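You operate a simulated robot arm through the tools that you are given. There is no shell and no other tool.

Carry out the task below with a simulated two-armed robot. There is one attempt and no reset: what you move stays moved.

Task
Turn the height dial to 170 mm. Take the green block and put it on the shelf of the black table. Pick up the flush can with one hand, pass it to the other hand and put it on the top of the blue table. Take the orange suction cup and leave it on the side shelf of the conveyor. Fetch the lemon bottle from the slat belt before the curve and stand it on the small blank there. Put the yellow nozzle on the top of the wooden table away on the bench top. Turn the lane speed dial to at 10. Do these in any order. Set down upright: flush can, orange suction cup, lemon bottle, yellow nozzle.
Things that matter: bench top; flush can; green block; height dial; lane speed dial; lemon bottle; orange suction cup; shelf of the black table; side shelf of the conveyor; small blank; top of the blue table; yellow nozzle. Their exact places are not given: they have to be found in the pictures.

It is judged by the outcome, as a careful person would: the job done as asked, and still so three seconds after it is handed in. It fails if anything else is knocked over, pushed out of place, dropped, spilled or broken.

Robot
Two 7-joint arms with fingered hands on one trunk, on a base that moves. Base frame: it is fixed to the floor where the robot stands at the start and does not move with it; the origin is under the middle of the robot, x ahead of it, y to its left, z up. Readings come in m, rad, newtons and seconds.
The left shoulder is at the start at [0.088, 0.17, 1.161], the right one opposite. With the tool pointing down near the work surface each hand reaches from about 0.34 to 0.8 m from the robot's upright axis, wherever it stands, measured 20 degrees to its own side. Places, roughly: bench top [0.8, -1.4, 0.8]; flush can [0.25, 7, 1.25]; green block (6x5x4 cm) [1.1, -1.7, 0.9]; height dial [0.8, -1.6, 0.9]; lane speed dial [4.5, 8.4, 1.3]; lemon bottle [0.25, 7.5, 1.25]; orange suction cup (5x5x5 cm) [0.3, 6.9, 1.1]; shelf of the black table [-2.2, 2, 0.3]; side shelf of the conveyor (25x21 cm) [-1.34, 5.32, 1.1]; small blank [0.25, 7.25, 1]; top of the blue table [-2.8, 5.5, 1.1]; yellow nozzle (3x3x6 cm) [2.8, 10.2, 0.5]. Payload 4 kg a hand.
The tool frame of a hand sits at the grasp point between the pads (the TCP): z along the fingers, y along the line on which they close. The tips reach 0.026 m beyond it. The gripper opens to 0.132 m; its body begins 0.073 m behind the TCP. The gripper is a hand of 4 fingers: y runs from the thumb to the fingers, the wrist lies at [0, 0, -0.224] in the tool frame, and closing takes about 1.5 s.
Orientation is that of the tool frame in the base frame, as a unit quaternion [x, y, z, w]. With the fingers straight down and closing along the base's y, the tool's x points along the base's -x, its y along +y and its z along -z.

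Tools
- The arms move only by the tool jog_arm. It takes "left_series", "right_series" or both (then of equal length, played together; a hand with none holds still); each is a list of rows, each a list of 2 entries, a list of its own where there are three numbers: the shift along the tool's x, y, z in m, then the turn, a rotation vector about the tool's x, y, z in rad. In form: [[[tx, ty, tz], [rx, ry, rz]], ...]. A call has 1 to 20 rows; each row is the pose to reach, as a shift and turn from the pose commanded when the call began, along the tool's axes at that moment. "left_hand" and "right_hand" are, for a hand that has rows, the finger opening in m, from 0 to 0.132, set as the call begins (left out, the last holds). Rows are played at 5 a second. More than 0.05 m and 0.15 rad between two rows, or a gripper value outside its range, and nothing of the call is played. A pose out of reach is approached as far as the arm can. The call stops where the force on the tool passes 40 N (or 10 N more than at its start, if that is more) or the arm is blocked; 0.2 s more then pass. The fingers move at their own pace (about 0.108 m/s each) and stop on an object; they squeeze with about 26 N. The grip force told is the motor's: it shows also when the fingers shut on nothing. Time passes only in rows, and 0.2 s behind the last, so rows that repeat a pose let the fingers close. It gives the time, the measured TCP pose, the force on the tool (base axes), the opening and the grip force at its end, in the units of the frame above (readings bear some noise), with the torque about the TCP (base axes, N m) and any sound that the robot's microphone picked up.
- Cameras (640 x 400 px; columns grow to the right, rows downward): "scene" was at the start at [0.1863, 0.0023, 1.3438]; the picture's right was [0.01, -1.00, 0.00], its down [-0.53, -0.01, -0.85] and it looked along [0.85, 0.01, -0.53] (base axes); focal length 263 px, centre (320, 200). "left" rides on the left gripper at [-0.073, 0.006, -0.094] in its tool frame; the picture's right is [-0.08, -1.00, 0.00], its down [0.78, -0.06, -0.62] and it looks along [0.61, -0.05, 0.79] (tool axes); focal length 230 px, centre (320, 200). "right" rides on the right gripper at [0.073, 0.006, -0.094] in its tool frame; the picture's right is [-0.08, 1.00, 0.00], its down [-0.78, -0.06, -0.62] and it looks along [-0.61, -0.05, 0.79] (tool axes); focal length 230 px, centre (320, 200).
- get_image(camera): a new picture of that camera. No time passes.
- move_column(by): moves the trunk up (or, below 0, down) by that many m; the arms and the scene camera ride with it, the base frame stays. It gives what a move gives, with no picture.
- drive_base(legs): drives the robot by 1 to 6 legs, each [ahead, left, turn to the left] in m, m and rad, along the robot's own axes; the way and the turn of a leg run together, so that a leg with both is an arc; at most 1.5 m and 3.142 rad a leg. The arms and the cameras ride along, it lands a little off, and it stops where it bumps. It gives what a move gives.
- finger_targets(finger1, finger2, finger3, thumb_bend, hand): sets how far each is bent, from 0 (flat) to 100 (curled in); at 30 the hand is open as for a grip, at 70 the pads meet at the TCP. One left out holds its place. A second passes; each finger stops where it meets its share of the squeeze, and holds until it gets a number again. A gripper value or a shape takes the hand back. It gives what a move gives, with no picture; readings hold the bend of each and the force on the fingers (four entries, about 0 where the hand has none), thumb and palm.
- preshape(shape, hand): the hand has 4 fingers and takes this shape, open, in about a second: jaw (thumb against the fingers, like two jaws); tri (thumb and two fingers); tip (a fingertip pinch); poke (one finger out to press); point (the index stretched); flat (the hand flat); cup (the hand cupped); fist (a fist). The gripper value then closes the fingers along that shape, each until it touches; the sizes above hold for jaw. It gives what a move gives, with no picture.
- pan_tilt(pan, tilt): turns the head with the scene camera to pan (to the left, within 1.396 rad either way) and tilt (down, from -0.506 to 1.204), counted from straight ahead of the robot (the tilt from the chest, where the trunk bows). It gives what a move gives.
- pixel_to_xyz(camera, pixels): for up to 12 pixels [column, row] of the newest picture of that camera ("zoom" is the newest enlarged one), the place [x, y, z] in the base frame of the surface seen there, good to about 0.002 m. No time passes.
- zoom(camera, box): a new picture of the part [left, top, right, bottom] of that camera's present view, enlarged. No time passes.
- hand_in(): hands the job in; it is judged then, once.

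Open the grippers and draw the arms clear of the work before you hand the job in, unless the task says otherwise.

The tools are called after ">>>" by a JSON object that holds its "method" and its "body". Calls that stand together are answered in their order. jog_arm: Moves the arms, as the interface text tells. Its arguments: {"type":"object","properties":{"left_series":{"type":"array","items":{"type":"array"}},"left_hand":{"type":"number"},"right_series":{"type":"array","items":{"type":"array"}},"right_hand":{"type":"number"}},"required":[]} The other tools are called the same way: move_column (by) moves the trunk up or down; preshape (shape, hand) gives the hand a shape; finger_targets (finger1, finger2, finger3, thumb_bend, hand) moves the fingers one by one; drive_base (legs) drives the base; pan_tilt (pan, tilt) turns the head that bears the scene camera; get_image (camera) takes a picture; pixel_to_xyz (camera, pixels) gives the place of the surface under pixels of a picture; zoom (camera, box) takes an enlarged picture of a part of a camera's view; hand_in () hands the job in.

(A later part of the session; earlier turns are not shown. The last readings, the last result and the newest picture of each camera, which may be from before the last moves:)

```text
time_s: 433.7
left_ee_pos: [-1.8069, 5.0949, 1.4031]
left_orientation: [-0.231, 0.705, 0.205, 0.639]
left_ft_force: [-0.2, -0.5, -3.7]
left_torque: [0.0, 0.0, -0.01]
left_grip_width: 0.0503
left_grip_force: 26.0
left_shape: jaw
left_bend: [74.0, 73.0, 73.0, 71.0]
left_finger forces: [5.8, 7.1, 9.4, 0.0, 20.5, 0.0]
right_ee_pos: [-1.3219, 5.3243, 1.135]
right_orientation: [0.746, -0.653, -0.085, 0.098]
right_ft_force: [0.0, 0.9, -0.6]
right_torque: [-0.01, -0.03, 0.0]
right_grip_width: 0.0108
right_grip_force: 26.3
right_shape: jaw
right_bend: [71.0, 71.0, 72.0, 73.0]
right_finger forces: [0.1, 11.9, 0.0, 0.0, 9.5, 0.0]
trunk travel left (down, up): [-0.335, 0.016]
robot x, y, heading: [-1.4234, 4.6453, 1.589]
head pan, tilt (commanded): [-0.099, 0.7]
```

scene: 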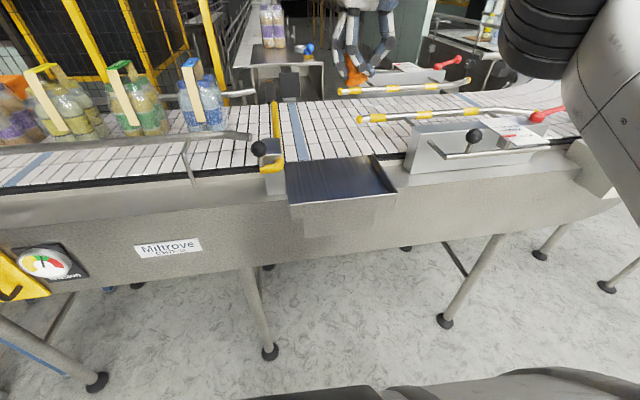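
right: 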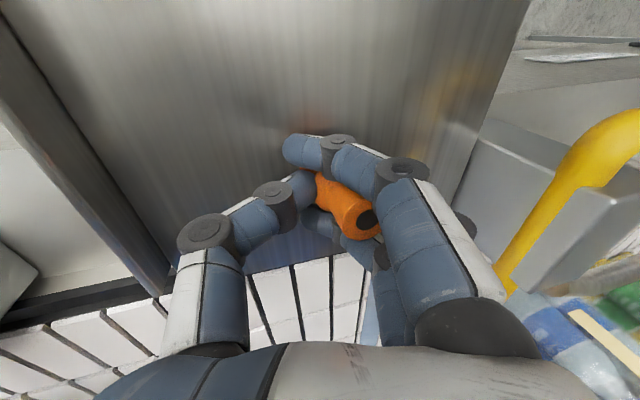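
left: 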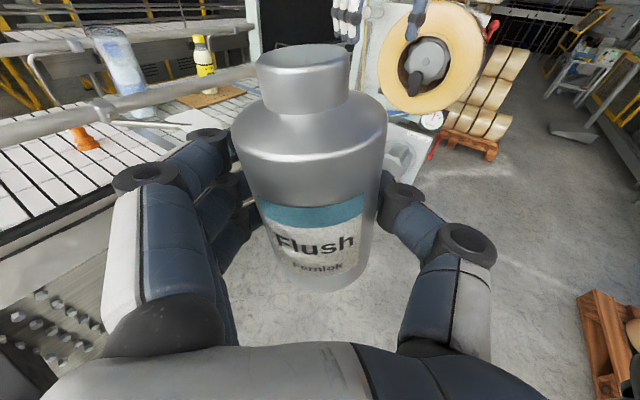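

>>> {"method": "jog_arm", "body": {"right_series": [[[0, -0.0008, 0.0029], [0, 0, 0]], [[0, -0.0013, 0.0048], [0, 0, 0]], [[0, -0.0013, 0.0048], [0, 0, 0]]]}}

>>> {"method": "zoom", "body": {"camera": "scene", "box": [300, 120, 380, 200]}}

```text
time_s: 434.5
left_ee_pos: [-1.8068, 5.0939, 1.404]
left_orientation: [-0.231, 0.705, 0.205, 0.639]
left_ft_force: [-0.1, -0.7, -4.1]
left_torque: [0.0, -0.01, 0.03]
left_grip_width: 0.0507
left_grip_force: 25.9
left_shape: jaw
left_bend: [74.0, 73.0, 73.0, 71.0]
left_finger forces: [5.6, 7.0, 9.4, 0.1, 20.4, 0.1]
right_ee_pos: [-1.3211, 5.3248, 1.1288]
right_orientation: [0.746, -0.653, -0.085, 0.099]
right_ft_force: [0.6, 0.0, -0.6]
right_torque: [0.01, -0.07, 0.05]
right_grip_width: 0.0113
right_grip_force: 25.9
right_shape: jaw
right_bend: [71.0, 71.0, 72.0, 73.0]
right_finger forces: [0.0, 11.9, 0.0, 0.0, 9.5, 0.0]
trunk travel left (down, up): [-0.335, 0.016]
robot x, y, heading: [-1.4199, 4.6464, 1.59]
head pan, tilt (commanded): [-0.099, 0.7]
```

```text
5.00 times, centred on (340, 160) of scene
```

zoom: 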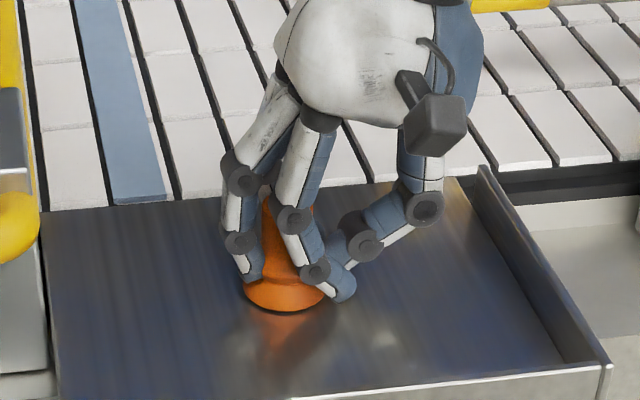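

The cup looks nearly upright just above the plate. I continue down in 3 mm steps.

>>> {"method": "jog_arm", "body": {"right_series": [[[0, -0.0008, 0.0029], [0, 0, 0]], [[0, -0.0008, 0.0029], [0, 0, 0]]]}}

>>> {"method": "jog_arm", "body": {"right_series": [[[0, -0.0008, 0.0029], [0, 0, 0]], [[0, -0.0008, 0.0029], [0, 0, 0]]]}}

```text
time_s: 435.1
left_ee_pos: [-1.8053, 5.0936, 1.4026]
left_orientation: [-0.231, 0.704, 0.205, 0.639]
left_ft_force: [-0.1, 0.7, -4.5]
left_torque: [0.0, 0.02, 0.01]
left_grip_width: 0.0505
left_grip_force: 26.2
left_shape: jaw
left_bend: [74.0, 73.0, 73.0, 71.0]
left_finger forces: [5.7, 7.0, 9.4, 0.0, 20.5, 0.0]
right_ee_pos: [-1.3217, 5.3246, 1.127]
right_orientation: [0.747, -0.652, -0.086, 0.099]
right_ft_force: [0.4, 2.4, 3.0]
right_torque: [0.01, 0.07, -0.02]
right_grip_width: 0.0111
right_grip_force: 25.8
right_shape: jaw
right_bend: [71.0, 71.0, 72.0, 73.0]
right_finger forces: [0.0, 13.0, 0.1, 0.0, 10.1, 0.0]
trunk travel left (down, up): [-0.335, 0.016]
robot x, y, heading: [-1.4206, 4.6467, 1.595]
head pan, tilt (commanded): [-0.099, 0.7]
```

```text
time_s: 435.7
left_ee_pos: [-1.8049, 5.0935, 1.4036]
left_orientation: [-0.23, 0.704, 0.205, 0.639]
left_ft_force: [-0.1, 0.7, -3.2]
left_torque: [0.02, 0.03, 0.04]
left_grip_width: 0.0503
left_grip_force: 25.7
left_shape: jaw
left_bend: [74.0, 73.0, 73.0, 71.0]
left_finger forces: [5.6, 7.1, 9.4, 0.0, 20.5, 0.1]
right_ee_pos: [-1.3221, 5.3247, 1.1252]
right_orientation: [0.746, -0.653, -0.087, 0.098]
right_ft_force: [1.3, 5.6, 16.9]
right_torque: [-0.01, 0.36, -0.09]
right_grip_width: 0.012
right_grip_force: 25.9
right_shape: jaw
right_bend: [71.0, 72.0, 72.0, 73.0]
right_finger forces: [0.0, 18.4, 0.1, 0.0, 14.0, 0.0]
trunk travel left (down, up): [-0.335, 0.016]
robot x, y, heading: [-1.421, 4.6463, 1.587]
head pan, tilt (commanded): [-0.099, 0.7]
```

Contact (17 N). I ease up 2 mm and open the hand.

>>> {"method": "jog_arm", "body": {"right_series": [[[0, 0.0005, -0.002], [0, 0, 0]], [[0, 0.0005, -0.002], [0, 0, 0]]]}}

>>> {"method": "jog_arm", "body": {"right_series": [[[0, 0.0005, -0.001], [0, 0, 0]], [[0, 0.0005, -0.001], [0, 0, 0]], [[0, 0.0005, -0.001], [0, 0, 0]], [[0, 0.0005, -0.001], [0, 0, 0]], [[0, 0.0005, -0.001], [0, 0, 0]]], "right_hand": 0.085}}

>>> {"method": "zoom", "body": {"camera": "scene", "box": [300, 120, 380, 200]}}

>>> {"method": "get_image", "body": {"camera": "right"}}

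```text
time_s: 436.3
left_ee_pos: [-1.8057, 5.0928, 1.403]
left_orientation: [-0.232, 0.704, 0.206, 0.639]
left_ft_force: [0.2, 0.4, -3.2]
left_torque: [-0.01, -0.01, -0.01]
left_grip_width: 0.0502
left_grip_force: 26.6
left_shape: jaw
left_bend: [74.0, 73.0, 73.0, 71.0]
left_finger forces: [5.7, 7.0, 9.3, 0.0, 20.5, 0.0]
right_ee_pos: [-1.321, 5.324, 1.1243]
right_orientation: [0.746, -0.653, -0.085, 0.099]
right_ft_force: [1.2, 4.3, 9.2]
right_torque: [0.01, 0.21, -0.09]
right_grip_width: 0.0119
right_grip_force: 26.6
right_shape: jaw
right_bend: [71.0, 72.0, 72.0, 73.0]
right_finger forces: [0.0, 16.0, 0.1, 0.0, 11.3, 0.0]
trunk travel left (down, up): [-0.335, 0.016]
robot x, y, heading: [-1.4233, 4.6447, 1.592]
head pan, tilt (commanded): [-0.099, 0.7]
```

```text
time_s: 437.5
left_ee_pos: [-1.8068, 5.0916, 1.403]
left_orientation: [-0.231, 0.704, 0.206, 0.639]
left_ft_force: [-0.8, 0.2, -3.2]
left_torque: [-0.03, 0.01, 0.01]
left_grip_width: 0.0503
left_grip_force: 25.9
left_shape: jaw
left_bend: [74.0, 73.0, 73.0, 71.0]
left_finger forces: [5.7, 7.0, 9.4, 0.0, 20.5, 0.0]
right_ee_pos: [-1.3237, 5.3219, 1.1288]
right_orientation: [0.747, -0.652, -0.086, 0.099]
right_ft_force: [-7.9, 0.3, 27.0]
right_torque: [0.1, -0.36, 0.03]
right_grip_width: 0.067
right_grip_force: 0.1
right_shape: jaw
right_bend: [70.0, 70.0, 70.0, 82.0]
right_finger forces: [0.0, 0.1, 0.0, 0.0, 26.8, 0.0]
trunk travel left (down, up): [-0.335, 0.016]
robot x, y, heading: [-1.4209, 4.6454, 1.586]
head pan, tilt (commanded): [-0.099, 0.7]
```

```text
5.00 times, centred on (340, 160) of scene
```

zoom: 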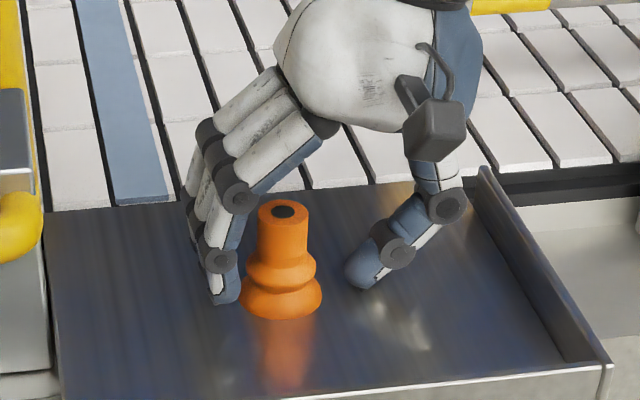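

```text
taken
```

right: 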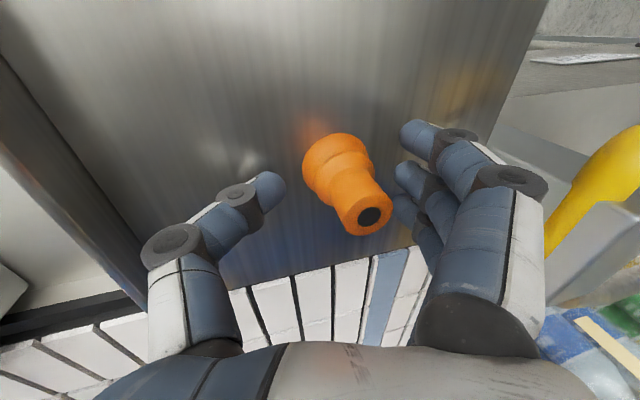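

The cup stands upright on the shelf. The thumb presses the plate (27 N), so I raise the hand straight up now.

>>> {"method": "jog_arm", "body": {"right_series": [[[0, 0.0039, -0.0145], [0, 0, 0]], [[0, 0.0103, -0.0386], [0, 0, 0]], [[0, 0.018, -0.0676], [0, 0, 0]], [[0, 0.0283, -0.1063], [0, 0, 0]], [[0, 0.0386, -0.1449], [0, 0, 0]]]}}

>>> {"method": "zoom", "body": {"camera": "scene", "box": [260, 90, 420, 220]}}

```text
time_s: 438.7
left_ee_pos: [-1.807, 5.0932, 1.4026]
left_orientation: [-0.231, 0.704, 0.205, 0.639]
left_ft_force: [-0.6, 0.2, -3.9]
left_torque: [-0.01, -0.02, 0.01]
left_grip_width: 0.0502
left_grip_force: 26.1
left_shape: jaw
left_bend: [74.0, 73.0, 73.0, 71.0]
left_finger forces: [5.7, 7.0, 9.4, 0.0, 20.4, 0.0]
right_ee_pos: [-1.3213, 5.3229, 1.2757]
right_orientation: [0.746, -0.653, -0.084, 0.1]
right_ft_force: [0.8, -0.1, 0.6]
right_torque: [0.0, 0.0, -0.02]
right_grip_width: 0.0849
right_grip_force: 0.0
right_shape: jaw
right_bend: [70.0, 70.0, 70.0, 68.0]
right_finger forces: [0.0, 0.1, 0.1, 0.1, 0.0, 0.0]
trunk travel left (down, up): [-0.335, 0.016]
robot x, y, heading: [-1.4226, 4.6464, 1.59]
head pan, tilt (commanded): [-0.099, 0.7]
```

```text
3.08 times, centred on (340, 155) of scene
```

zoom: 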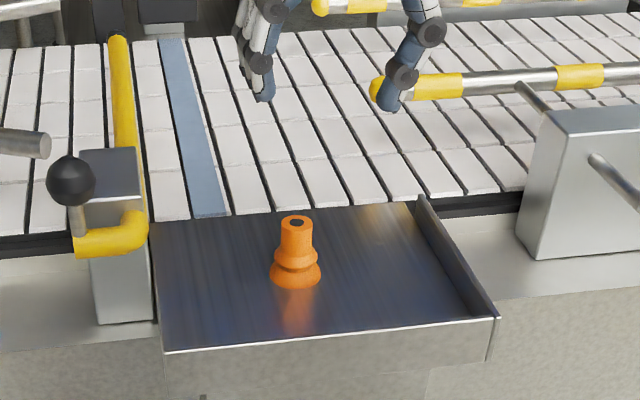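

The cup stands upright on the side shelf. I raise the right hand further, level it, and then back off to look for the blue table.

>>> {"method": "jog_arm", "body": {"right_series": [[[0, 0.0129, -0.0483], [0.05, 0, 0]], [[0, 0.0257, -0.0966], [0.1, 0, 0]], [[0.03, 0.03, -0.11], [0.2, 0, 0]], [[0.07, 0.03, -0.11], [0.26, 0, 0]], [[0.11, 0.03, -0.11], [0.26, 0, 0]]], "right_hand": 0.1}}

>>> {"method": "drive_base", "body": {"legs": [[-0.35, 0, 0]]}}

>>> {"method": "pan_tilt", "body": {"pan": 0.9, "tilt": 0.4}}

>>> {"method": "get_image", "body": {"camera": "scene"}}

```text
time_s: 439.9
left_ee_pos: [-1.8049, 5.0924, 1.4041]
left_orientation: [-0.231, 0.705, 0.206, 0.638]
left_ft_force: [-0.2, 0.2, -3.6]
left_torque: [-0.06, 0.02, 0.0]
left_grip_width: 0.0503
left_grip_force: 26.3
left_shape: jaw
left_bend: [74.0, 73.0, 73.0, 72.0]
left_finger forces: [5.7, 6.9, 9.2, 0.1, 20.5, 0.0]
right_ee_pos: [-1.3056, 5.2143, 1.3915]
right_orientation: [0.752, -0.659, -0.001, 0.001]
right_ft_force: [0.0, -0.2, 0.1]
right_torque: [0.05, 0.03, -0.01]
right_grip_width: 0.0998
right_grip_force: 0.0
right_shape: jaw
right_bend: [63.0, 63.0, 63.0, 59.0]
right_finger forces: [0.0, 0.1, 0.0, 0.0, 0.0, 0.0]
right hand out of reach, approached as far as the arm can: row 1, 2, 3
trunk travel left (down, up): [-0.335, 0.016]
robot x, y, heading: [-1.4195, 4.6459, 1.591]
head pan, tilt (commanded): [-0.099, 0.7]
```

```text
time_s: 442.2
left_ee_pos: [-1.8005, 4.7439, 1.4021]
left_orientation: [-0.232, 0.704, 0.206, 0.638]
left_ft_force: [0.0, -0.7, -3.8]
left_torque: [-0.07, 0.01, 0.0]
left_grip_width: 0.0503
left_grip_force: 26.6
left_shape: jaw
left_bend: [74.0, 73.0, 73.0, 72.0]
left_finger forces: [5.7, 6.9, 9.4, 0.0, 20.4, 0.1]
right_ee_pos: [-1.3005, 4.8685, 1.3922]
right_orientation: [0.754, -0.657, 0.0, 0.001]
right_ft_force: [-0.7, 0.0, 0.8]
right_torque: [0.03, -0.05, 0.02]
right_grip_width: 0.0997
right_grip_force: 0.0
right_shape: jaw
right_bend: [63.0, 63.0, 63.0, 59.0]
right_finger forces: [0.1, 0.0, 0.0, 0.0, 0.0, 0.0]
trunk travel left (down, up): [-0.335, 0.016]
robot x, y, heading: [-1.4132, 4.299, 1.593]
head pan, tilt (commanded): [-0.099, 0.7]
```

```text
time_s: 443.5
left_ee_pos: [-1.7986, 4.7448, 1.403]
left_orientation: [-0.232, 0.704, 0.206, 0.639]
left_ft_force: [-0.2, 0.3, -3.4]
left_torque: [0.02, 0.01, 0.01]
left_grip_width: 0.0506
left_grip_force: 25.9
left_shape: jaw
left_bend: [74.0, 73.0, 73.0, 72.0]
left_finger forces: [5.7, 7.0, 9.3, 0.0, 20.4, 0.0]
right_ee_pos: [-1.3004, 4.8691, 1.3896]
right_orientation: [0.754, -0.657, 0.001, 0.0]
right_ft_force: [0.0, 0.0, 0.4]
right_torque: [-0.01, 0.02, 0.0]
right_grip_width: 0.0995
right_grip_force: 0.1
right_shape: jaw
right_bend: [63.0, 63.0, 63.0, 59.0]
right_finger forces: [0.0, 0.0, 0.0, 0.0, 0.0, 0.0]
trunk travel left (down, up): [-0.335, 0.016]
robot x, y, heading: [-1.4137, 4.2971, 1.593]
head pan, tilt (commanded): [0.901, 0.4]
```

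```text
taken
```

scene: 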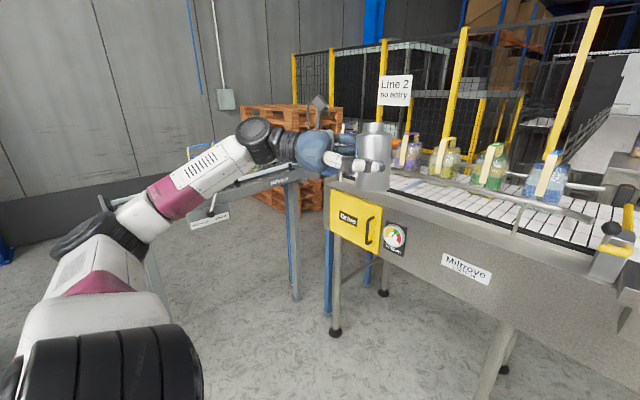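

The left arm hides the blue-legged table behind the Drive end. I shift left by 0.5 m and look again.

>>> {"method": "drive_base", "body": {"legs": [[-0.05, 0.5, 0]]}}

>>> {"method": "pan_tilt", "body": {"pan": 0.35, "tilt": 0.45}}

>>> {"method": "get_image", "body": {"camera": "scene"}}

>>> {"method": "get_image", "body": {"camera": "left"}}

```text
time_s: 448.3
left_ee_pos: [-2.2902, 4.6804, 1.4026]
left_orientation: [-0.236, 0.703, 0.209, 0.637]
left_ft_force: [0.1, 0.4, -4.3]
left_torque: [-0.04, 0.0, -0.06]
left_grip_width: 0.0503
left_grip_force: 26.3
left_shape: jaw
left_bend: [74.0, 73.0, 73.0, 72.0]
left_finger forces: [5.6, 6.9, 9.4, 0.0, 20.3, 0.1]
right_ee_pos: [-1.7918, 4.8064, 1.3908]
right_orientation: [0.757, -0.654, 0.0, 0.002]
right_ft_force: [-0.9, -1.0, -0.5]
right_torque: [0.02, 0.03, -0.03]
right_grip_width: 0.1
right_grip_force: 0.1
right_shape: jaw
right_bend: [63.0, 63.0, 63.0, 59.0]
right_finger forces: [0.0, 0.0, 0.0, 0.0, 0.1, 0.0]
trunk travel left (down, up): [-0.335, 0.016]
robot x, y, heading: [-1.902, 4.2377, 1.6]
head pan, tilt (commanded): [0.901, 0.4]
```

```text
time_s: 449.2
left_ee_pos: [-2.2903, 4.6789, 1.4047]
left_orientation: [-0.236, 0.703, 0.209, 0.637]
left_ft_force: [-0.1, 0.1, -3.9]
left_torque: [0.02, -0.01, 0.0]
left_grip_width: 0.0505
left_grip_force: 25.5
left_shape: jaw
left_bend: [74.0, 73.0, 73.0, 72.0]
left_finger forces: [5.7, 6.9, 9.4, 0.0, 20.4, 0.0]
right_ee_pos: [-1.7926, 4.8068, 1.3906]
right_orientation: [0.757, -0.654, 0.0, 0.001]
right_ft_force: [-1.0, -0.1, 0.4]
right_torque: [0.0, -0.02, 0.02]
right_grip_width: 0.0999
right_grip_force: 0.0
right_shape: jaw
right_bend: [63.0, 63.0, 63.0, 59.0]
right_finger forces: [0.1, 0.0, 0.0, 0.1, 0.1, 0.0]
trunk travel left (down, up): [-0.335, 0.016]
robot x, y, heading: [-1.9003, 4.2371, 1.6]
head pan, tilt (commanded): [0.351, 0.45]
```

```text
taken
```

scene: 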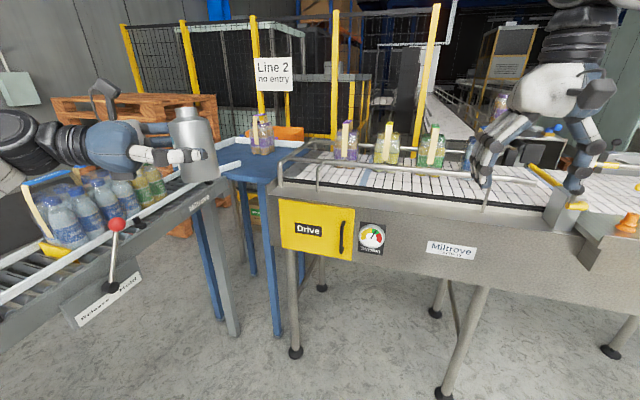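

```text
taken
```

left: 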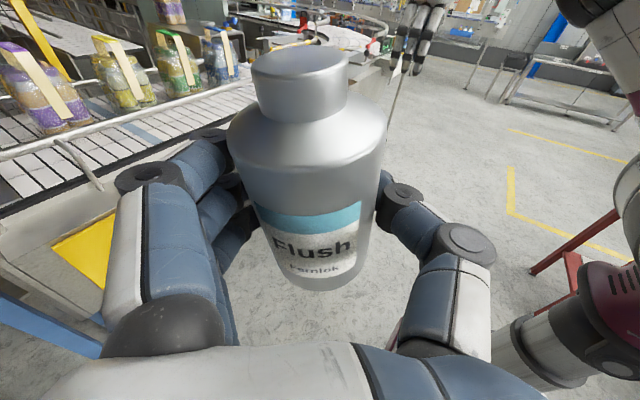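

The blue table top is visible at (260,165) between the roller conveyor on the left and the belt's Drive end. I zoom and measure it.

>>> {"method": "zoom", "body": {"camera": "scene", "box": [180, 90, 340, 210]}}

>>> {"method": "pixel_to_xyz", "body": {"camera": "zoom", "pixels": [[220, 300], [340, 340], [300, 300], [400, 260], [420, 240], [380, 230], [330, 280], [260, 280], [460, 200], [320, 200], [200, 230], [240, 270]]}}

```text
3.33 times, centred on (260, 150) of scene
```

zoom: 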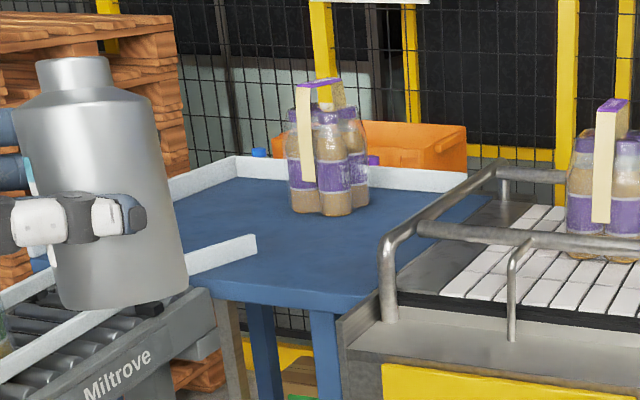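

```text
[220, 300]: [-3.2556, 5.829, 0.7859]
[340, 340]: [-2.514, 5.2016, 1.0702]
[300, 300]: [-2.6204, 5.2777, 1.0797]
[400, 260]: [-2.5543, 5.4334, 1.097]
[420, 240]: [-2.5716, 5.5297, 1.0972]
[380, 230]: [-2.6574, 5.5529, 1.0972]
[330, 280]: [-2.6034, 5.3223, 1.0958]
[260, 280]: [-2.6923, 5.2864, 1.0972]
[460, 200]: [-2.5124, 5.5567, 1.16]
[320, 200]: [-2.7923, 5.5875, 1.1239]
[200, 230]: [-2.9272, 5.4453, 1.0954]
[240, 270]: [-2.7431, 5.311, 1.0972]
```

The blue top is at z≈1.097 with its front edge near y≈5.27 and free room around (-2.6,5.37). I measure its edges and obstacles more finely.

>>> {"method": "pixel_to_xyz", "body": {"camera": "zoom", "pixels": [[230, 292], [290, 296], [350, 300], [375, 290], [385, 270], [395, 250], [250, 245], [200, 265], [280, 260], [340, 250], [350, 225], [330, 225]]}}

>>> {"method": "zoom", "body": {"camera": "scene", "box": [220, 120, 320, 195]}}

>>> {"method": "pixel_to_xyz", "body": {"camera": "zoom", "pixels": [[310, 150], [210, 60], [340, 210], [365, 180], [380, 130], [200, 190], [100, 180], [300, 210], [400, 160], [330, 330], [170, 230], [250, 130]]}}

```text
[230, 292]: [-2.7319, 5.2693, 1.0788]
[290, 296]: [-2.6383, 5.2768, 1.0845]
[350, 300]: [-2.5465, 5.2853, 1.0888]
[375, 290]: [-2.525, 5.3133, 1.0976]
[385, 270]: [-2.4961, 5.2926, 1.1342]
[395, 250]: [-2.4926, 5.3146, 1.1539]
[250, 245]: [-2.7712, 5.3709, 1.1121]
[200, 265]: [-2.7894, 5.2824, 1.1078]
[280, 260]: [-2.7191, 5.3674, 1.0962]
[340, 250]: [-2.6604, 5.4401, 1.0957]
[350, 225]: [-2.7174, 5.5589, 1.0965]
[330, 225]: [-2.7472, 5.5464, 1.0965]
```

```text
5.33 times, centred on (270, 158) of scene
```

zoom: 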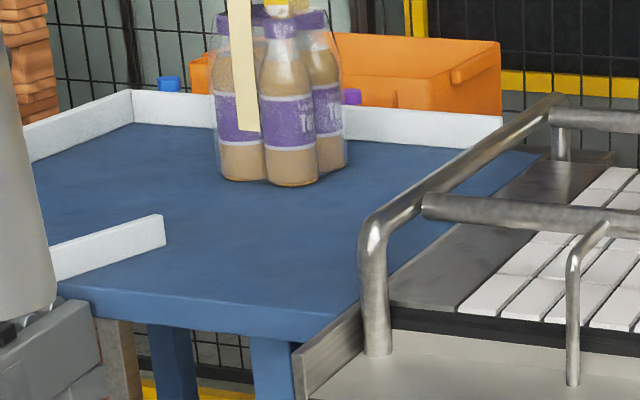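

```text
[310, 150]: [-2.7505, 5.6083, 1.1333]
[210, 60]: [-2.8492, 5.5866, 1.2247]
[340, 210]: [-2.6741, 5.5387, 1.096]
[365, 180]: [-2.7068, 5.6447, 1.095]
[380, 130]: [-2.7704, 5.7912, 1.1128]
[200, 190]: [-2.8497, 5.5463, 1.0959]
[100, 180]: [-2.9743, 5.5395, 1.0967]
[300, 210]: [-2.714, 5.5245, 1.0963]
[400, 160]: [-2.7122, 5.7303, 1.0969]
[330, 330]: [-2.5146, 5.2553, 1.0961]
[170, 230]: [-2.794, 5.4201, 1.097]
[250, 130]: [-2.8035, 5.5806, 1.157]
```

The blue top has free room around (-2.635,5.385): front edge y≈5.28, white guide at x≤-2.77, tube rail at x≥-2.50. I turn the left hand (about the vertical) to point forward while keeping the can upright.

>>> {"method": "jog_arm", "body": {"left_series": [[[-0.0022, 0.0183, 0.0207], [-0.1363, -0.0009, -0.0137]], [[-0.0044, 0.0367, 0.0414], [-0.2727, -0.0019, -0.0274]], [[-0.0066, 0.055, 0.0621], [-0.409, -0.0028, -0.0411]], [[-0.0089, 0.0733, 0.0827], [-0.5454, -0.0037, -0.0547]], [[-0.0111, 0.0916, 0.1034], [-0.6817, -0.0046, -0.0684]], [[-0.0133, 0.11, 0.1241], [-0.8181, -0.0056, -0.0821]], [[-0.0155, 0.1283, 0.1448], [-0.9544, -0.0065, -0.0958]], [[-0.0155, 0.1283, 0.1448], [-0.9544, -0.0065, -0.0958]]]}}

>>> {"method": "get_image", "body": {"camera": "scene"}}

>>> {"method": "get_image", "body": {"camera": "left"}}

```text
time_s: 451.0
left_ee_pos: [-2.2512, 4.8674, 1.4017]
left_orientation: [0.534, -0.513, -0.481, -0.47]
left_ft_force: [-0.4, -0.8, -4.0]
left_torque: [-0.01, 0.01, -0.02]
left_grip_width: 0.0496
left_grip_force: 26.2
left_shape: jaw
left_bend: [74.0, 73.0, 73.0, 72.0]
left_finger forces: [5.5, 6.7, 9.4, 0.0, 19.9, 0.0]
right_ee_pos: [-1.7943, 4.8066, 1.3901]
right_orientation: [0.757, -0.654, 0.001, 0.001]
right_ft_force: [-0.3, -0.5, 1.3]
right_torque: [0.01, 0.0, 0.0]
right_grip_width: 0.0997
right_grip_force: 0.1
right_shape: jaw
right_bend: [63.0, 63.0, 63.0, 59.0]
right_finger forces: [0.0, 0.1, 0.0, 0.0, 0.1, 0.0]
trunk travel left (down, up): [-0.335, 0.016]
robot x, y, heading: [-1.8994, 4.2325, 1.605]
head pan, tilt (commanded): [0.351, 0.45]
```

```text
taken
```

scene: 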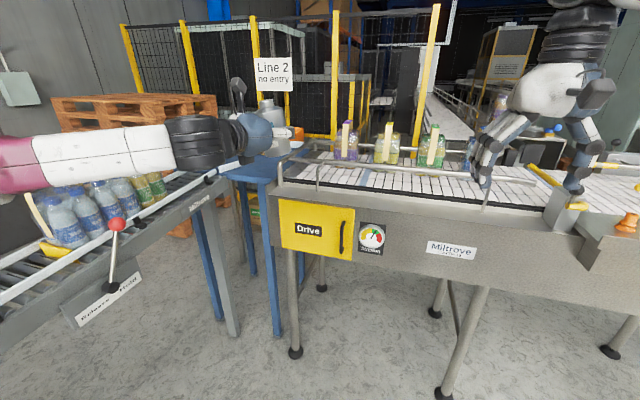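

```text
taken
```

left: 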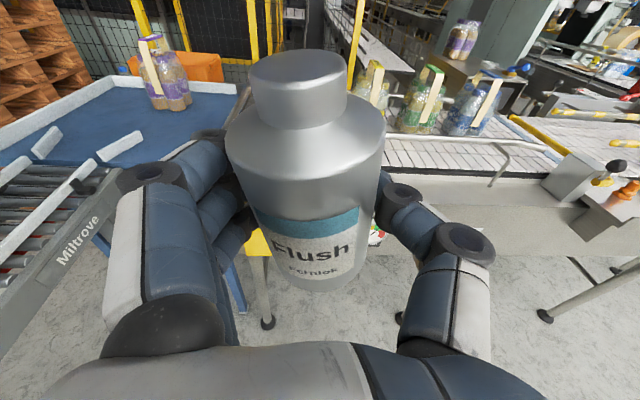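

The hand points forward with the can upright, and the forearm comes from the left. I measure the forearm and the bottles on the roller conveyor beneath.

>>> {"method": "pixel_to_xyz", "body": {"camera": "scene", "pixels": [[20, 165], [60, 160], [100, 155], [150, 145], [200, 140], [65, 210], [100, 185], [150, 180], [117, 222], [20, 240], [110, 285], [230, 165]]}}

```text
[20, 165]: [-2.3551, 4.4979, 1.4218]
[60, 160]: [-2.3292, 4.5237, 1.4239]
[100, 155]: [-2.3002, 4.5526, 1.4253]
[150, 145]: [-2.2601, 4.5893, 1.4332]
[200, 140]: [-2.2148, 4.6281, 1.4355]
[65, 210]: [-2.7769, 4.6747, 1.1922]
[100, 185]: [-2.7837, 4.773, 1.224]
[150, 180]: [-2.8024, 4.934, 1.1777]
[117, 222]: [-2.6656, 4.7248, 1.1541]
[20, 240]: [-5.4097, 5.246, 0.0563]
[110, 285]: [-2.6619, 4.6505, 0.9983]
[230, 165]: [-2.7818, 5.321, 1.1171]
```

I pull the right hand back 0.12 m, then drive to about (-2.10,4.55), so the left arm can reach the blue table from the southeast, clear of the roller conveyor.

>>> {"method": "jog_arm", "body": {"right_series": [[[0.04, 0, 0], [0, 0, 0]], [[0.08, 0, 0], [0, 0, 0]], [[0.12, 0, 0], [0, 0, 0]]]}}

>>> {"method": "drive_base", "body": {"legs": [[0.32, 0.19, 0]]}}

>>> {"method": "get_image", "body": {"camera": "scene"}}

>>> {"method": "get_image", "body": {"camera": "left"}}

```text
time_s: 451.8
left_ee_pos: [-2.2499, 4.8674, 1.4041]
left_orientation: [0.532, -0.515, -0.48, -0.47]
left_ft_force: [0.6, 0.6, -3.2]
left_torque: [-0.05, 0.0, 0.0]
left_grip_width: 0.0496
left_grip_force: 25.8
left_shape: jaw
left_bend: [74.0, 73.0, 73.0, 72.0]
left_finger forces: [5.4, 6.6, 9.4, 0.0, 19.8, 0.1]
right_ee_pos: [-1.7761, 4.6867, 1.3892]
right_orientation: [0.757, -0.654, -0.002, 0.002]
right_ft_force: [-0.3, -0.2, -1.0]
right_torque: [0.03, -0.02, 0.01]
right_grip_width: 0.0999
right_grip_force: 0.1
right_shape: jaw
right_bend: [63.0, 63.0, 63.0, 59.0]
right_finger forces: [0.1, 0.0, 0.0, 0.0, 0.0, 0.1]
trunk travel left (down, up): [-0.335, 0.016]
robot x, y, heading: [-1.9015, 4.2343, 1.605]
head pan, tilt (commanded): [0.351, 0.45]
```

```text
time_s: 454.2
left_ee_pos: [-2.4512, 5.1859, 1.4018]
left_orientation: [0.534, -0.514, -0.48, -0.469]
left_ft_force: [-0.1, 0.8, -3.5]
left_torque: [0.0, -0.01, -0.04]
left_grip_width: 0.0498
left_grip_force: 26.4
left_shape: jaw
left_bend: [74.0, 73.0, 73.0, 72.0]
left_finger forces: [5.3, 6.8, 9.4, 0.1, 19.8, 0.1]
right_ee_pos: [-1.9773, 5.0066, 1.3898]
right_orientation: [0.757, -0.653, 0.0, 0.001]
right_ft_force: [0.2, 0.9, 0.1]
right_torque: [-0.01, 0.0, -0.01]
right_grip_width: 0.0997
right_grip_force: 0.1
right_shape: jaw
right_bend: [63.0, 63.0, 63.0, 59.0]
right_finger forces: [0.1, 0.0, 0.0, 0.0, 0.1, 0.0]
trunk travel left (down, up): [-0.335, 0.016]
robot x, y, heading: [-2.1043, 4.5516, 1.607]
head pan, tilt (commanded): [0.351, 0.45]
```

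```text
taken
```

scene: 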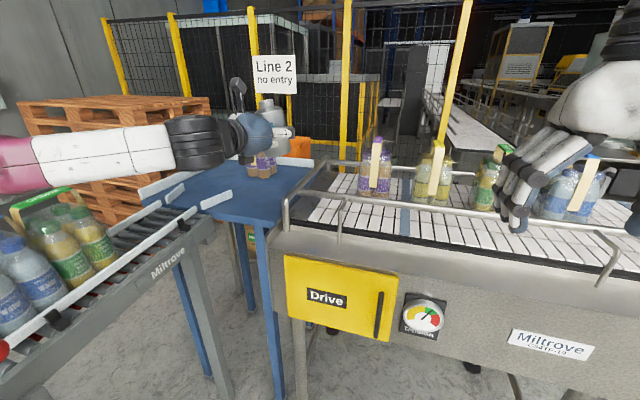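

```text
taken
```

left: 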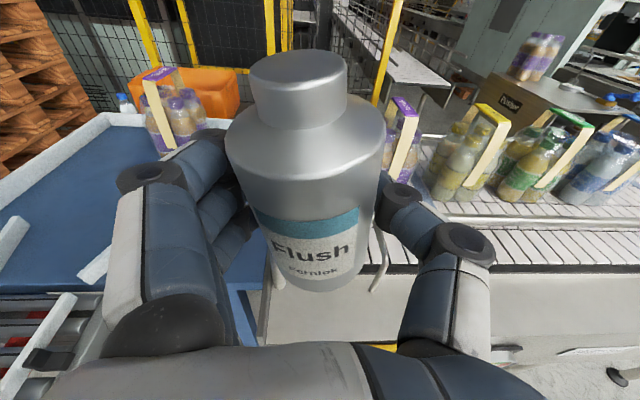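

The can is just in front of the table. I carry it over the placing spot (-2.65,5.385), turning the hand 0.22 rad left, then lower to z≈1.25.

>>> {"method": "jog_arm", "body": {"left_series": [[[-0.0031, 0.0275, 0.0291], [-0.0315, -0.0002, -0.0031]], [[-0.0062, 0.055, 0.0582], [-0.0631, -0.0005, -0.0063]], [[-0.0093, 0.0825, 0.0873], [-0.0946, -0.0007, -0.0094]], [[-0.0125, 0.1101, 0.1165], [-0.1262, -0.0009, -0.0125]], [[-0.0156, 0.1376, 0.1456], [-0.1577, -0.0011, -0.0156]], [[-0.0187, 0.1651, 0.1747], [-0.1893, -0.0014, -0.0188]], [[-0.0218, 0.1926, 0.2038], [-0.2208, -0.0016, -0.0219]], [[0.016, 0.1929, 0.2076], [-0.2208, -0.0016, -0.0219]], [[0.0538, 0.1932, 0.2113], [-0.2208, -0.0016, -0.0219]], [[0.0916, 0.1934, 0.2151], [-0.2208, -0.0016, -0.0219]], [[0.1294, 0.1937, 0.2188], [-0.2208, -0.0016, -0.0219]], [[0.1294, 0.1937, 0.2188], [-0.2208, -0.0016, -0.0219]]]}}

>>> {"method": "get_image", "body": {"camera": "scene"}}

>>> {"method": "get_image", "body": {"camera": "left"}}

```text
time_s: 456.8
left_ee_pos: [-2.6493, 5.3827, 1.2489]
left_orientation: [0.588, -0.453, -0.529, -0.412]
left_ft_force: [-0.7, 0.0, -4.2]
left_torque: [-0.04, -0.01, 0.03]
left_grip_width: 0.0495
left_grip_force: 26.2
left_shape: jaw
left_bend: [74.0, 74.0, 73.0, 72.0]
left_finger forces: [5.5, 6.8, 9.7, 0.0, 19.9, 0.1]
right_ee_pos: [-1.9785, 5.0047, 1.3902]
right_orientation: [0.756, -0.654, 0.0, 0.001]
right_ft_force: [0.1, 0.2, -0.9]
right_torque: [-0.01, 0.0, -0.01]
right_grip_width: 0.0998
right_grip_force: 0.0
right_shape: jaw
right_bend: [63.0, 63.0, 63.0, 59.0]
right_finger forces: [0.1, 0.1, 0.1, 0.1, 0.0, 0.1]
trunk travel left (down, up): [-0.335, 0.016]
robot x, y, heading: [-2.1012, 4.5528, 1.602]
head pan, tilt (commanded): [0.351, 0.45]
```

```text
taken
```

scene: 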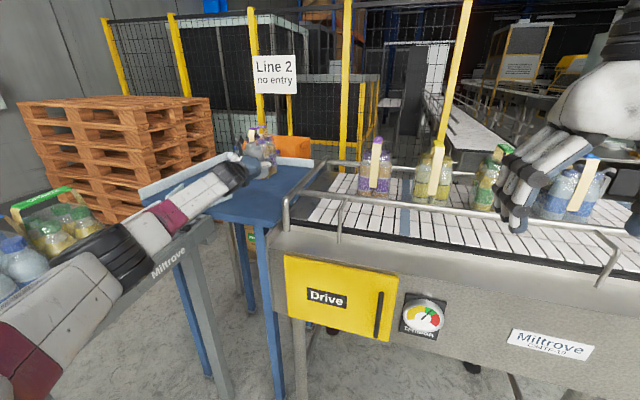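

```text
taken
```

left: 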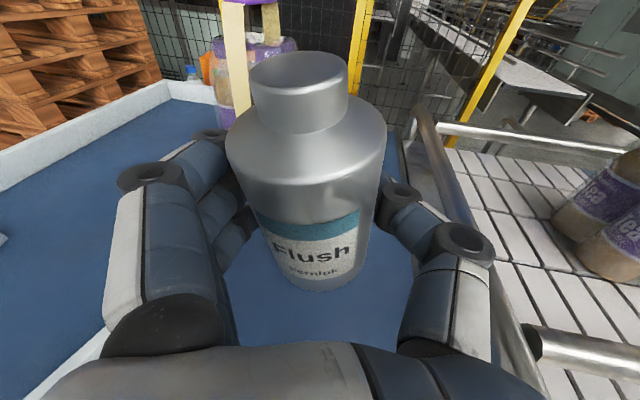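

The can is over the blue top. I check the elbow and forearm clearance to the roller conveyor and its bottles.

>>> {"method": "pixel_to_xyz", "body": {"camera": "scene", "pixels": [[95, 260], [110, 240], [130, 270], [150, 230], [60, 310], [20, 330], [190, 200], [60, 235], [75, 225], [120, 290], [175, 250], [150, 260]]}}

>>> {"method": "pan_tilt", "body": {"pan": 0.75, "tilt": 0.6}}

>>> {"method": "get_image", "body": {"camera": "scene"}}

```text
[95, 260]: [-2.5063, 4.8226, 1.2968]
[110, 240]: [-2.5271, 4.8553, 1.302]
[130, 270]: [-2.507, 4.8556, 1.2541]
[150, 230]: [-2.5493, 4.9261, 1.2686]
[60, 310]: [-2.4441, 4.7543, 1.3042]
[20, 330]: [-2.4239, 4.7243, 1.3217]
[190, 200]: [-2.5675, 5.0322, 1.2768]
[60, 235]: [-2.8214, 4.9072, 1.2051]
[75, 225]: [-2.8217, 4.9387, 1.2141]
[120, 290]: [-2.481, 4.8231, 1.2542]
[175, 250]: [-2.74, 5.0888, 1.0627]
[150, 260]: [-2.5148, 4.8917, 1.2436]
```

```text
time_s: 457.7
left_ee_pos: [-2.6506, 5.3844, 1.2507]
left_orientation: [0.587, -0.452, -0.53, -0.414]
left_ft_force: [-0.6, -0.1, -3.1]
left_torque: [0.02, -0.01, -0.03]
left_grip_width: 0.0493
left_grip_force: 25.9
left_shape: jaw
left_bend: [74.0, 74.0, 73.0, 72.0]
left_finger forces: [5.4, 6.7, 9.7, 0.0, 19.9, 0.0]
right_ee_pos: [-1.9777, 5.006, 1.3878]
right_orientation: [0.757, -0.653, 0.0, 0.001]
right_ft_force: [0.0, 1.1, 0.0]
right_torque: [-0.02, 0.02, 0.0]
right_grip_width: 0.0996
right_grip_force: 0.1
right_shape: jaw
right_bend: [63.0, 63.0, 63.0, 59.0]
right_finger forces: [0.0, 0.1, 0.1, 0.1, 0.0, 0.0]
trunk travel left (down, up): [-0.335, 0.016]
robot x, y, heading: [-2.1008, 4.5541, 1.6]
head pan, tilt (commanded): [0.75, 0.6]
```

```text
taken
```

scene: 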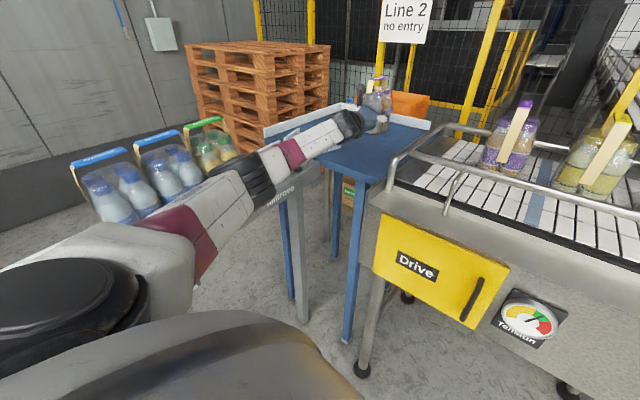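

The left arm is nearly straight and well clear of the roller conveyor. I lower the can 8.5 cm toward the blue top.

>>> {"method": "jog_arm", "body": {"left_series": [[[0.03, 0.0002, 0.0029], [0, 0, 0]], [[0.058, 0.0004, 0.0057], [0, 0, 0]], [[0.0847, 0.0006, 0.0083], [0, 0, 0]], [[0.0847, 0.0006, 0.0083], [0, 0, 0]]]}}

>>> {"method": "zoom", "body": {"camera": "scene", "box": [310, 60, 450, 200]}}

>>> {"method": "get_image", "body": {"camera": "left"}}

```text
time_s: 458.7
left_ee_pos: [-2.6528, 5.3851, 1.1655]
left_orientation: [0.586, -0.455, -0.526, -0.415]
left_ft_force: [0.2, 0.0, -3.8]
left_torque: [-0.01, 0.01, -0.01]
left_grip_width: 0.0495
left_grip_force: 26.2
left_shape: jaw
left_bend: [74.0, 74.0, 73.0, 72.0]
left_finger forces: [5.3, 6.7, 9.5, 0.0, 19.8, 0.0]
right_ee_pos: [-1.9783, 5.0047, 1.3897]
right_orientation: [0.757, -0.653, 0.0, 0.001]
right_ft_force: [0.0, 0.1, -0.5]
right_torque: [0.02, 0.0, -0.02]
right_grip_width: 0.0998
right_grip_force: 0.0
right_shape: jaw
right_bend: [63.0, 63.0, 63.0, 59.0]
right_finger forces: [0.0, 0.0, 0.1, 0.0, 0.1, 0.0]
trunk travel left (down, up): [-0.335, 0.016]
robot x, y, heading: [-2.1053, 4.5519, 1.603]
head pan, tilt (commanded): [0.75, 0.6]
```

```text
2.86 times, centred on (380, 130) of scene
```

zoom: 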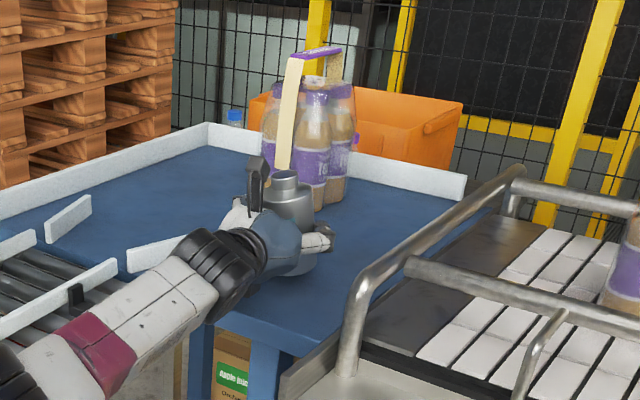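

```text
taken
```

left: 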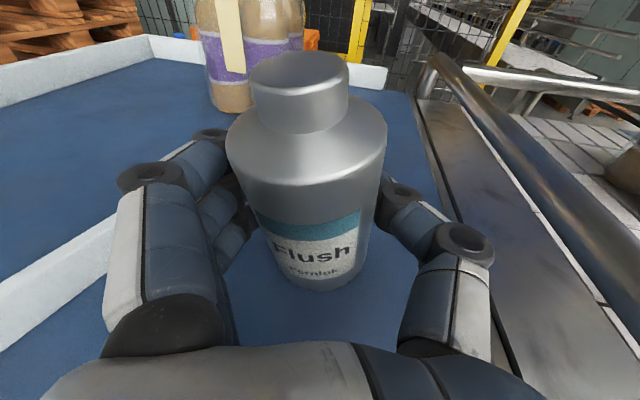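

About 1.6 cm remain. I lower slowly in small steps, watching for contact.

>>> {"method": "jog_arm", "body": {"left_series": [[[0.005, 0, 0.0005], [0, 0, 0]], [[0.01, 0.0001, 0.001], [0, 0, 0]], [[0.01, 0.0001, 0.001], [0, 0, 0]]]}}

>>> {"method": "jog_arm", "body": {"left_series": [[[0.003, 0, 0.0003], [0, 0, 0]], [[0.003, 0, 0.0003], [0, 0, 0]]]}}

```text
time_s: 459.5
left_ee_pos: [-2.6527, 5.3873, 1.1561]
left_orientation: [0.587, -0.455, -0.526, -0.414]
left_ft_force: [-0.5, 0.8, -3.6]
left_torque: [0.02, -0.04, -0.01]
left_grip_width: 0.0493
left_grip_force: 25.8
left_shape: jaw
left_bend: [74.0, 74.0, 73.0, 72.0]
left_finger forces: [5.3, 6.7, 9.6, 0.0, 19.7, 0.0]
left hand out of reach, approached as far as the arm can: row 1, 2, 3
right_ee_pos: [-1.9784, 5.0061, 1.3889]
right_orientation: [0.757, -0.654, -0.001, 0.001]
right_ft_force: [-0.1, -0.6, -0.2]
right_torque: [0.0, 0.0, 0.0]
right_grip_width: 0.0996
right_grip_force: 0.1
right_shape: jaw
right_bend: [63.0, 63.0, 63.0, 59.0]
right_finger forces: [0.1, 0.0, 0.0, 0.0, 0.0, 0.0]
trunk travel left (down, up): [-0.335, 0.016]
robot x, y, heading: [-2.1018, 4.5527, 1.6]
head pan, tilt (commanded): [0.75, 0.6]
```

```text
time_s: 460.1
left_ee_pos: [-2.6528, 5.3869, 1.155]
left_orientation: [0.586, -0.454, -0.527, -0.415]
left_ft_force: [0.4, 0.1, -3.6]
left_torque: [-0.02, -0.01, -0.01]
left_grip_width: 0.0496
left_grip_force: 26.0
left_shape: jaw
left_bend: [74.0, 74.0, 73.0, 72.0]
left_finger forces: [5.3, 6.6, 9.5, 0.0, 19.7, 0.0]
right_ee_pos: [-1.9776, 5.0052, 1.3887]
right_orientation: [0.756, -0.654, 0.0, 0.001]
right_ft_force: [0.1, 0.1, 0.0]
right_torque: [0.03, 0.04, 0.02]
right_grip_width: 0.0999
right_grip_force: 0.1
right_shape: jaw
right_bend: [63.0, 63.0, 63.0, 59.0]
right_finger forces: [0.1, 0.0, 0.0, 0.0, 0.1, 0.2]
trunk travel left (down, up): [-0.335, 0.016]
robot x, y, heading: [-2.1018, 4.554, 1.604]
head pan, tilt (commanded): [0.75, 0.6]
```

Still free (only the can's weight shows). I continue in 3 mm steps.

>>> {"method": "jog_arm", "body": {"left_series": [[[0.003, 0, 0.0003], [0, 0, 0]], [[0.003, 0, 0.0003], [0, 0, 0]]]}}

>>> {"method": "jog_arm", "body": {"left_series": [[[0.003, 0, 0.0003], [0, 0, 0]], [[0.003, 0, 0.0003], [0, 0, 0]]]}}

>>> {"method": "get_image", "body": {"camera": "left"}}

```text
time_s: 460.7
left_ee_pos: [-2.6538, 5.3879, 1.1528]
left_orientation: [0.586, -0.454, -0.528, -0.415]
left_ft_force: [-1.9, 2.8, 5.9]
left_torque: [0.05, 0.22, -0.05]
left_grip_width: 0.0494
left_grip_force: 25.8
left_shape: jaw
left_bend: [74.0, 74.0, 73.0, 72.0]
left_finger forces: [6.0, 7.0, 9.6, 0.0, 20.1, 0.1]
right_ee_pos: [-1.9784, 5.0047, 1.3894]
right_orientation: [0.757, -0.653, 0.0, 0.001]
right_ft_force: [0.1, -0.8, 0.1]
right_torque: [-0.03, 0.01, 0.02]
right_grip_width: 0.0997
right_grip_force: 0.1
right_shape: jaw
right_bend: [63.0, 63.0, 63.0, 59.0]
right_finger forces: [0.0, 0.1, 0.0, 0.0, 0.1, 0.1]
trunk travel left (down, up): [-0.335, 0.016]
robot x, y, heading: [-2.0992, 4.5484, 1.602]
head pan, tilt (commanded): [0.75, 0.6]
```

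```text
time_s: 461.3
left_ee_pos: [-2.6521, 5.3856, 1.1509]
left_orientation: [0.585, -0.453, -0.529, -0.416]
left_ft_force: [-1.8, 7.7, 17.2]
left_torque: [0.06, 0.48, -0.14]
left_grip_width: 0.0494
left_grip_force: 25.9
left_shape: jaw
left_bend: [74.0, 74.0, 73.0, 72.0]
left_finger forces: [6.9, 7.5, 9.2, 0.1, 21.5, 0.0]
right_ee_pos: [-1.9764, 5.0049, 1.3896]
right_orientation: [0.757, -0.653, -0.001, 0.001]
right_ft_force: [1.1, 0.3, 1.0]
right_torque: [0.01, 0.0, -0.02]
right_grip_width: 0.0998
right_grip_force: 0.0
right_shape: jaw
right_bend: [63.0, 63.0, 63.0, 59.0]
right_finger forces: [0.0, 0.0, 0.0, 0.0, 0.1, 0.0]
trunk travel left (down, up): [-0.335, 0.016]
robot x, y, heading: [-2.1019, 4.5538, 1.601]
head pan, tilt (commanded): [0.75, 0.6]
```

```text
taken
```

left: 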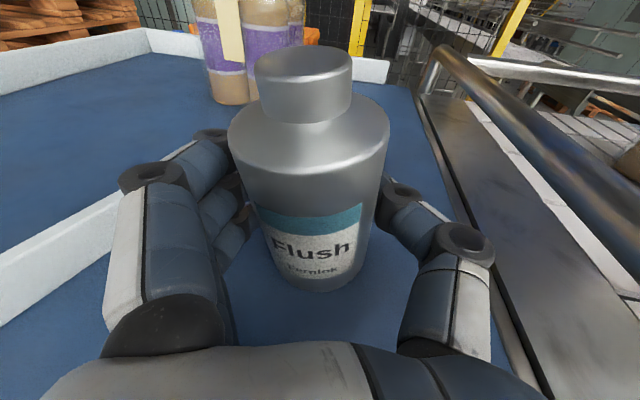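

Contact (17 N up). I ease up 2 mm and open the left hand to 0.08 m.

>>> {"method": "jog_arm", "body": {"left_series": [[[-0.002, 0, 0], [0, 0, 0]], [[-0.002, 0, 0], [0, 0, 0]]]}}

>>> {"method": "jog_arm", "body": {"left_series": [[[0, 0, 0], [0, 0, 0]], [[0, 0, 0], [0, 0, 0]], [[0, 0, 0], [0, 0, 0]], [[0, 0, 0], [0, 0, 0]], [[0, 0, 0], [0, 0, 0]]], "left_hand": 0.085}}

>>> {"method": "get_image", "body": {"camera": "left"}}

>>> {"method": "zoom", "body": {"camera": "scene", "box": [310, 60, 450, 200]}}

```text
time_s: 461.9
left_ee_pos: [-2.6523, 5.3854, 1.1507]
left_orientation: [0.586, -0.453, -0.528, -0.414]
left_ft_force: [-1.6, 8.3, 18.0]
left_torque: [0.13, 0.48, -0.17]
left_grip_width: 0.0492
left_grip_force: 25.6
left_shape: jaw
left_bend: [74.0, 74.0, 73.0, 72.0]
left_finger forces: [6.6, 7.5, 9.2, 0.0, 22.0, 0.0]
right_ee_pos: [-1.9766, 5.0045, 1.3898]
right_orientation: [0.757, -0.653, -0.002, 0.001]
right_ft_force: [0.2, 0.9, -0.2]
right_torque: [0.01, 0.02, 0.0]
right_grip_width: 0.1001
right_grip_force: 0.0
right_shape: jaw
right_bend: [63.0, 63.0, 63.0, 59.0]
right_finger forces: [0.0, 0.1, 0.1, 0.0, 0.1, 0.1]
trunk travel left (down, up): [-0.335, 0.016]
robot x, y, heading: [-2.1037, 4.5516, 1.597]
head pan, tilt (commanded): [0.75, 0.6]
```

```text
time_s: 463.1
left_ee_pos: [-2.6536, 5.3867, 1.1489]
left_orientation: [0.586, -0.454, -0.527, -0.415]
left_ft_force: [-0.3, 0.7, 0.2]
left_torque: [0.01, -0.03, 0.03]
left_grip_width: 0.0849
left_grip_force: 0.1
left_shape: jaw
left_bend: [70.0, 70.0, 70.0, 68.0]
left_finger forces: [0.0, 0.0, 0.0, 0.0, 0.1, 0.0]
right_ee_pos: [-1.9781, 5.0059, 1.3891]
right_orientation: [0.758, -0.653, 0.0, 0.002]
right_ft_force: [-0.1, -1.1, 0.1]
right_torque: [-0.03, 0.01, 0.01]
right_grip_width: 0.1003
right_grip_force: 0.0
right_shape: jaw
right_bend: [63.0, 63.0, 63.0, 59.0]
right_finger forces: [0.1, 0.0, 0.1, 0.0, 0.0, 0.0]
trunk travel left (down, up): [-0.335, 0.016]
robot x, y, heading: [-2.1008, 4.5503, 1.603]
head pan, tilt (commanded): [0.75, 0.6]
```

```text
taken
```

left: 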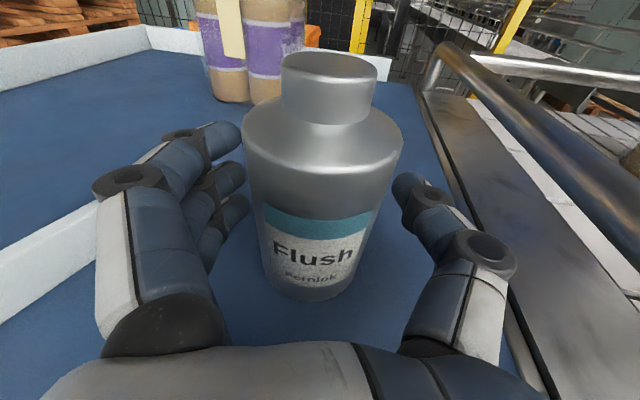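

```text
2.86 times, centred on (380, 130) of scene
```

zoom: 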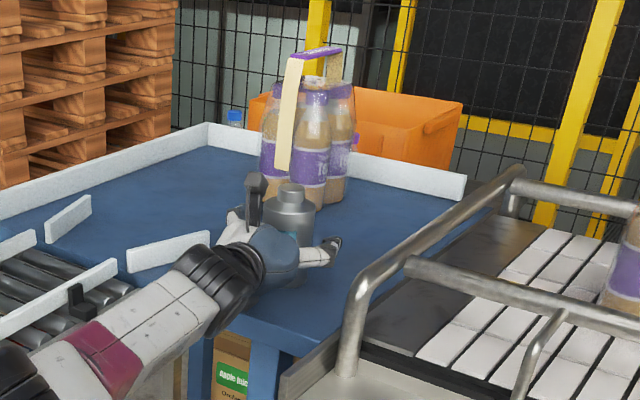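

The can stands upright and free on the blue table. I withdraw the left hand straight back along its axis, then raise it.

>>> {"method": "jog_arm", "body": {"left_series": [[[0, 0, -0.03], [0, 0, 0]], [[0, 0, -0.06], [0, 0, 0]], [[0, 0, -0.1], [0, 0, 0]], [[0, 0, -0.14], [0, 0, 0]], [[-0.04, 0, -0.16], [0, 0, 0]], [[-0.08, 0, -0.18], [0, 0, 0]], [[-0.12, 0, -0.2], [0, 0, 0]], [[-0.16, 0, -0.22], [0, 0, 0]], [[-0.2, 0, -0.24], [0, 0, 0]]]}}

>>> {"method": "zoom", "body": {"camera": "scene", "box": [310, 60, 450, 200]}}

```text
time_s: 465.1
left_ee_pos: [-2.5973, 5.1737, 1.3741]
left_orientation: [0.587, -0.453, -0.528, -0.414]
left_ft_force: [-0.3, -0.4, -0.1]
left_torque: [0.0, 0.03, 0.04]
left_grip_width: 0.085
left_grip_force: 0.0
left_shape: jaw
left_bend: [70.0, 70.0, 70.0, 67.0]
left_finger forces: [0.0, 0.0, 0.0, 0.1, 0.0, 0.0]
left hand out of reach, approached as far as the arm can: row 1, 2, 3, 4, 5, 6, 7
right_ee_pos: [-1.9773, 5.0049, 1.3898]
right_orientation: [0.757, -0.653, -0.001, 0.0]
right_ft_force: [0.6, 0.0, 0.4]
right_torque: [-0.01, 0.03, -0.01]
right_grip_width: 0.0999
right_grip_force: 0.0
right_shape: jaw
right_bend: [63.0, 63.0, 63.0, 59.0]
right_finger forces: [0.0, 0.0, 0.0, 0.0, 0.0, 0.1]
trunk travel left (down, up): [-0.335, 0.016]
robot x, y, heading: [-2.0987, 4.5508, 1.6]
head pan, tilt (commanded): [0.75, 0.6]
```

```text
2.86 times, centred on (380, 130) of scene
```

zoom: 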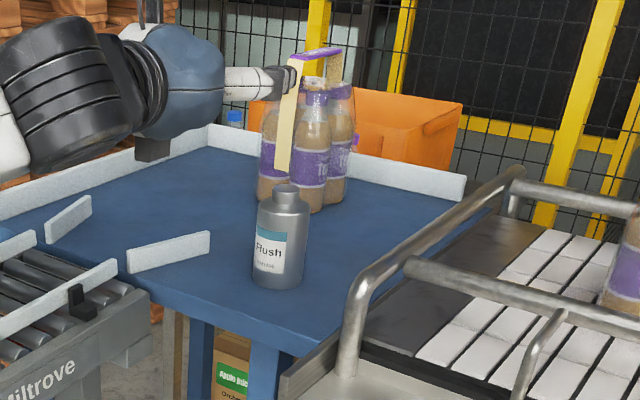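

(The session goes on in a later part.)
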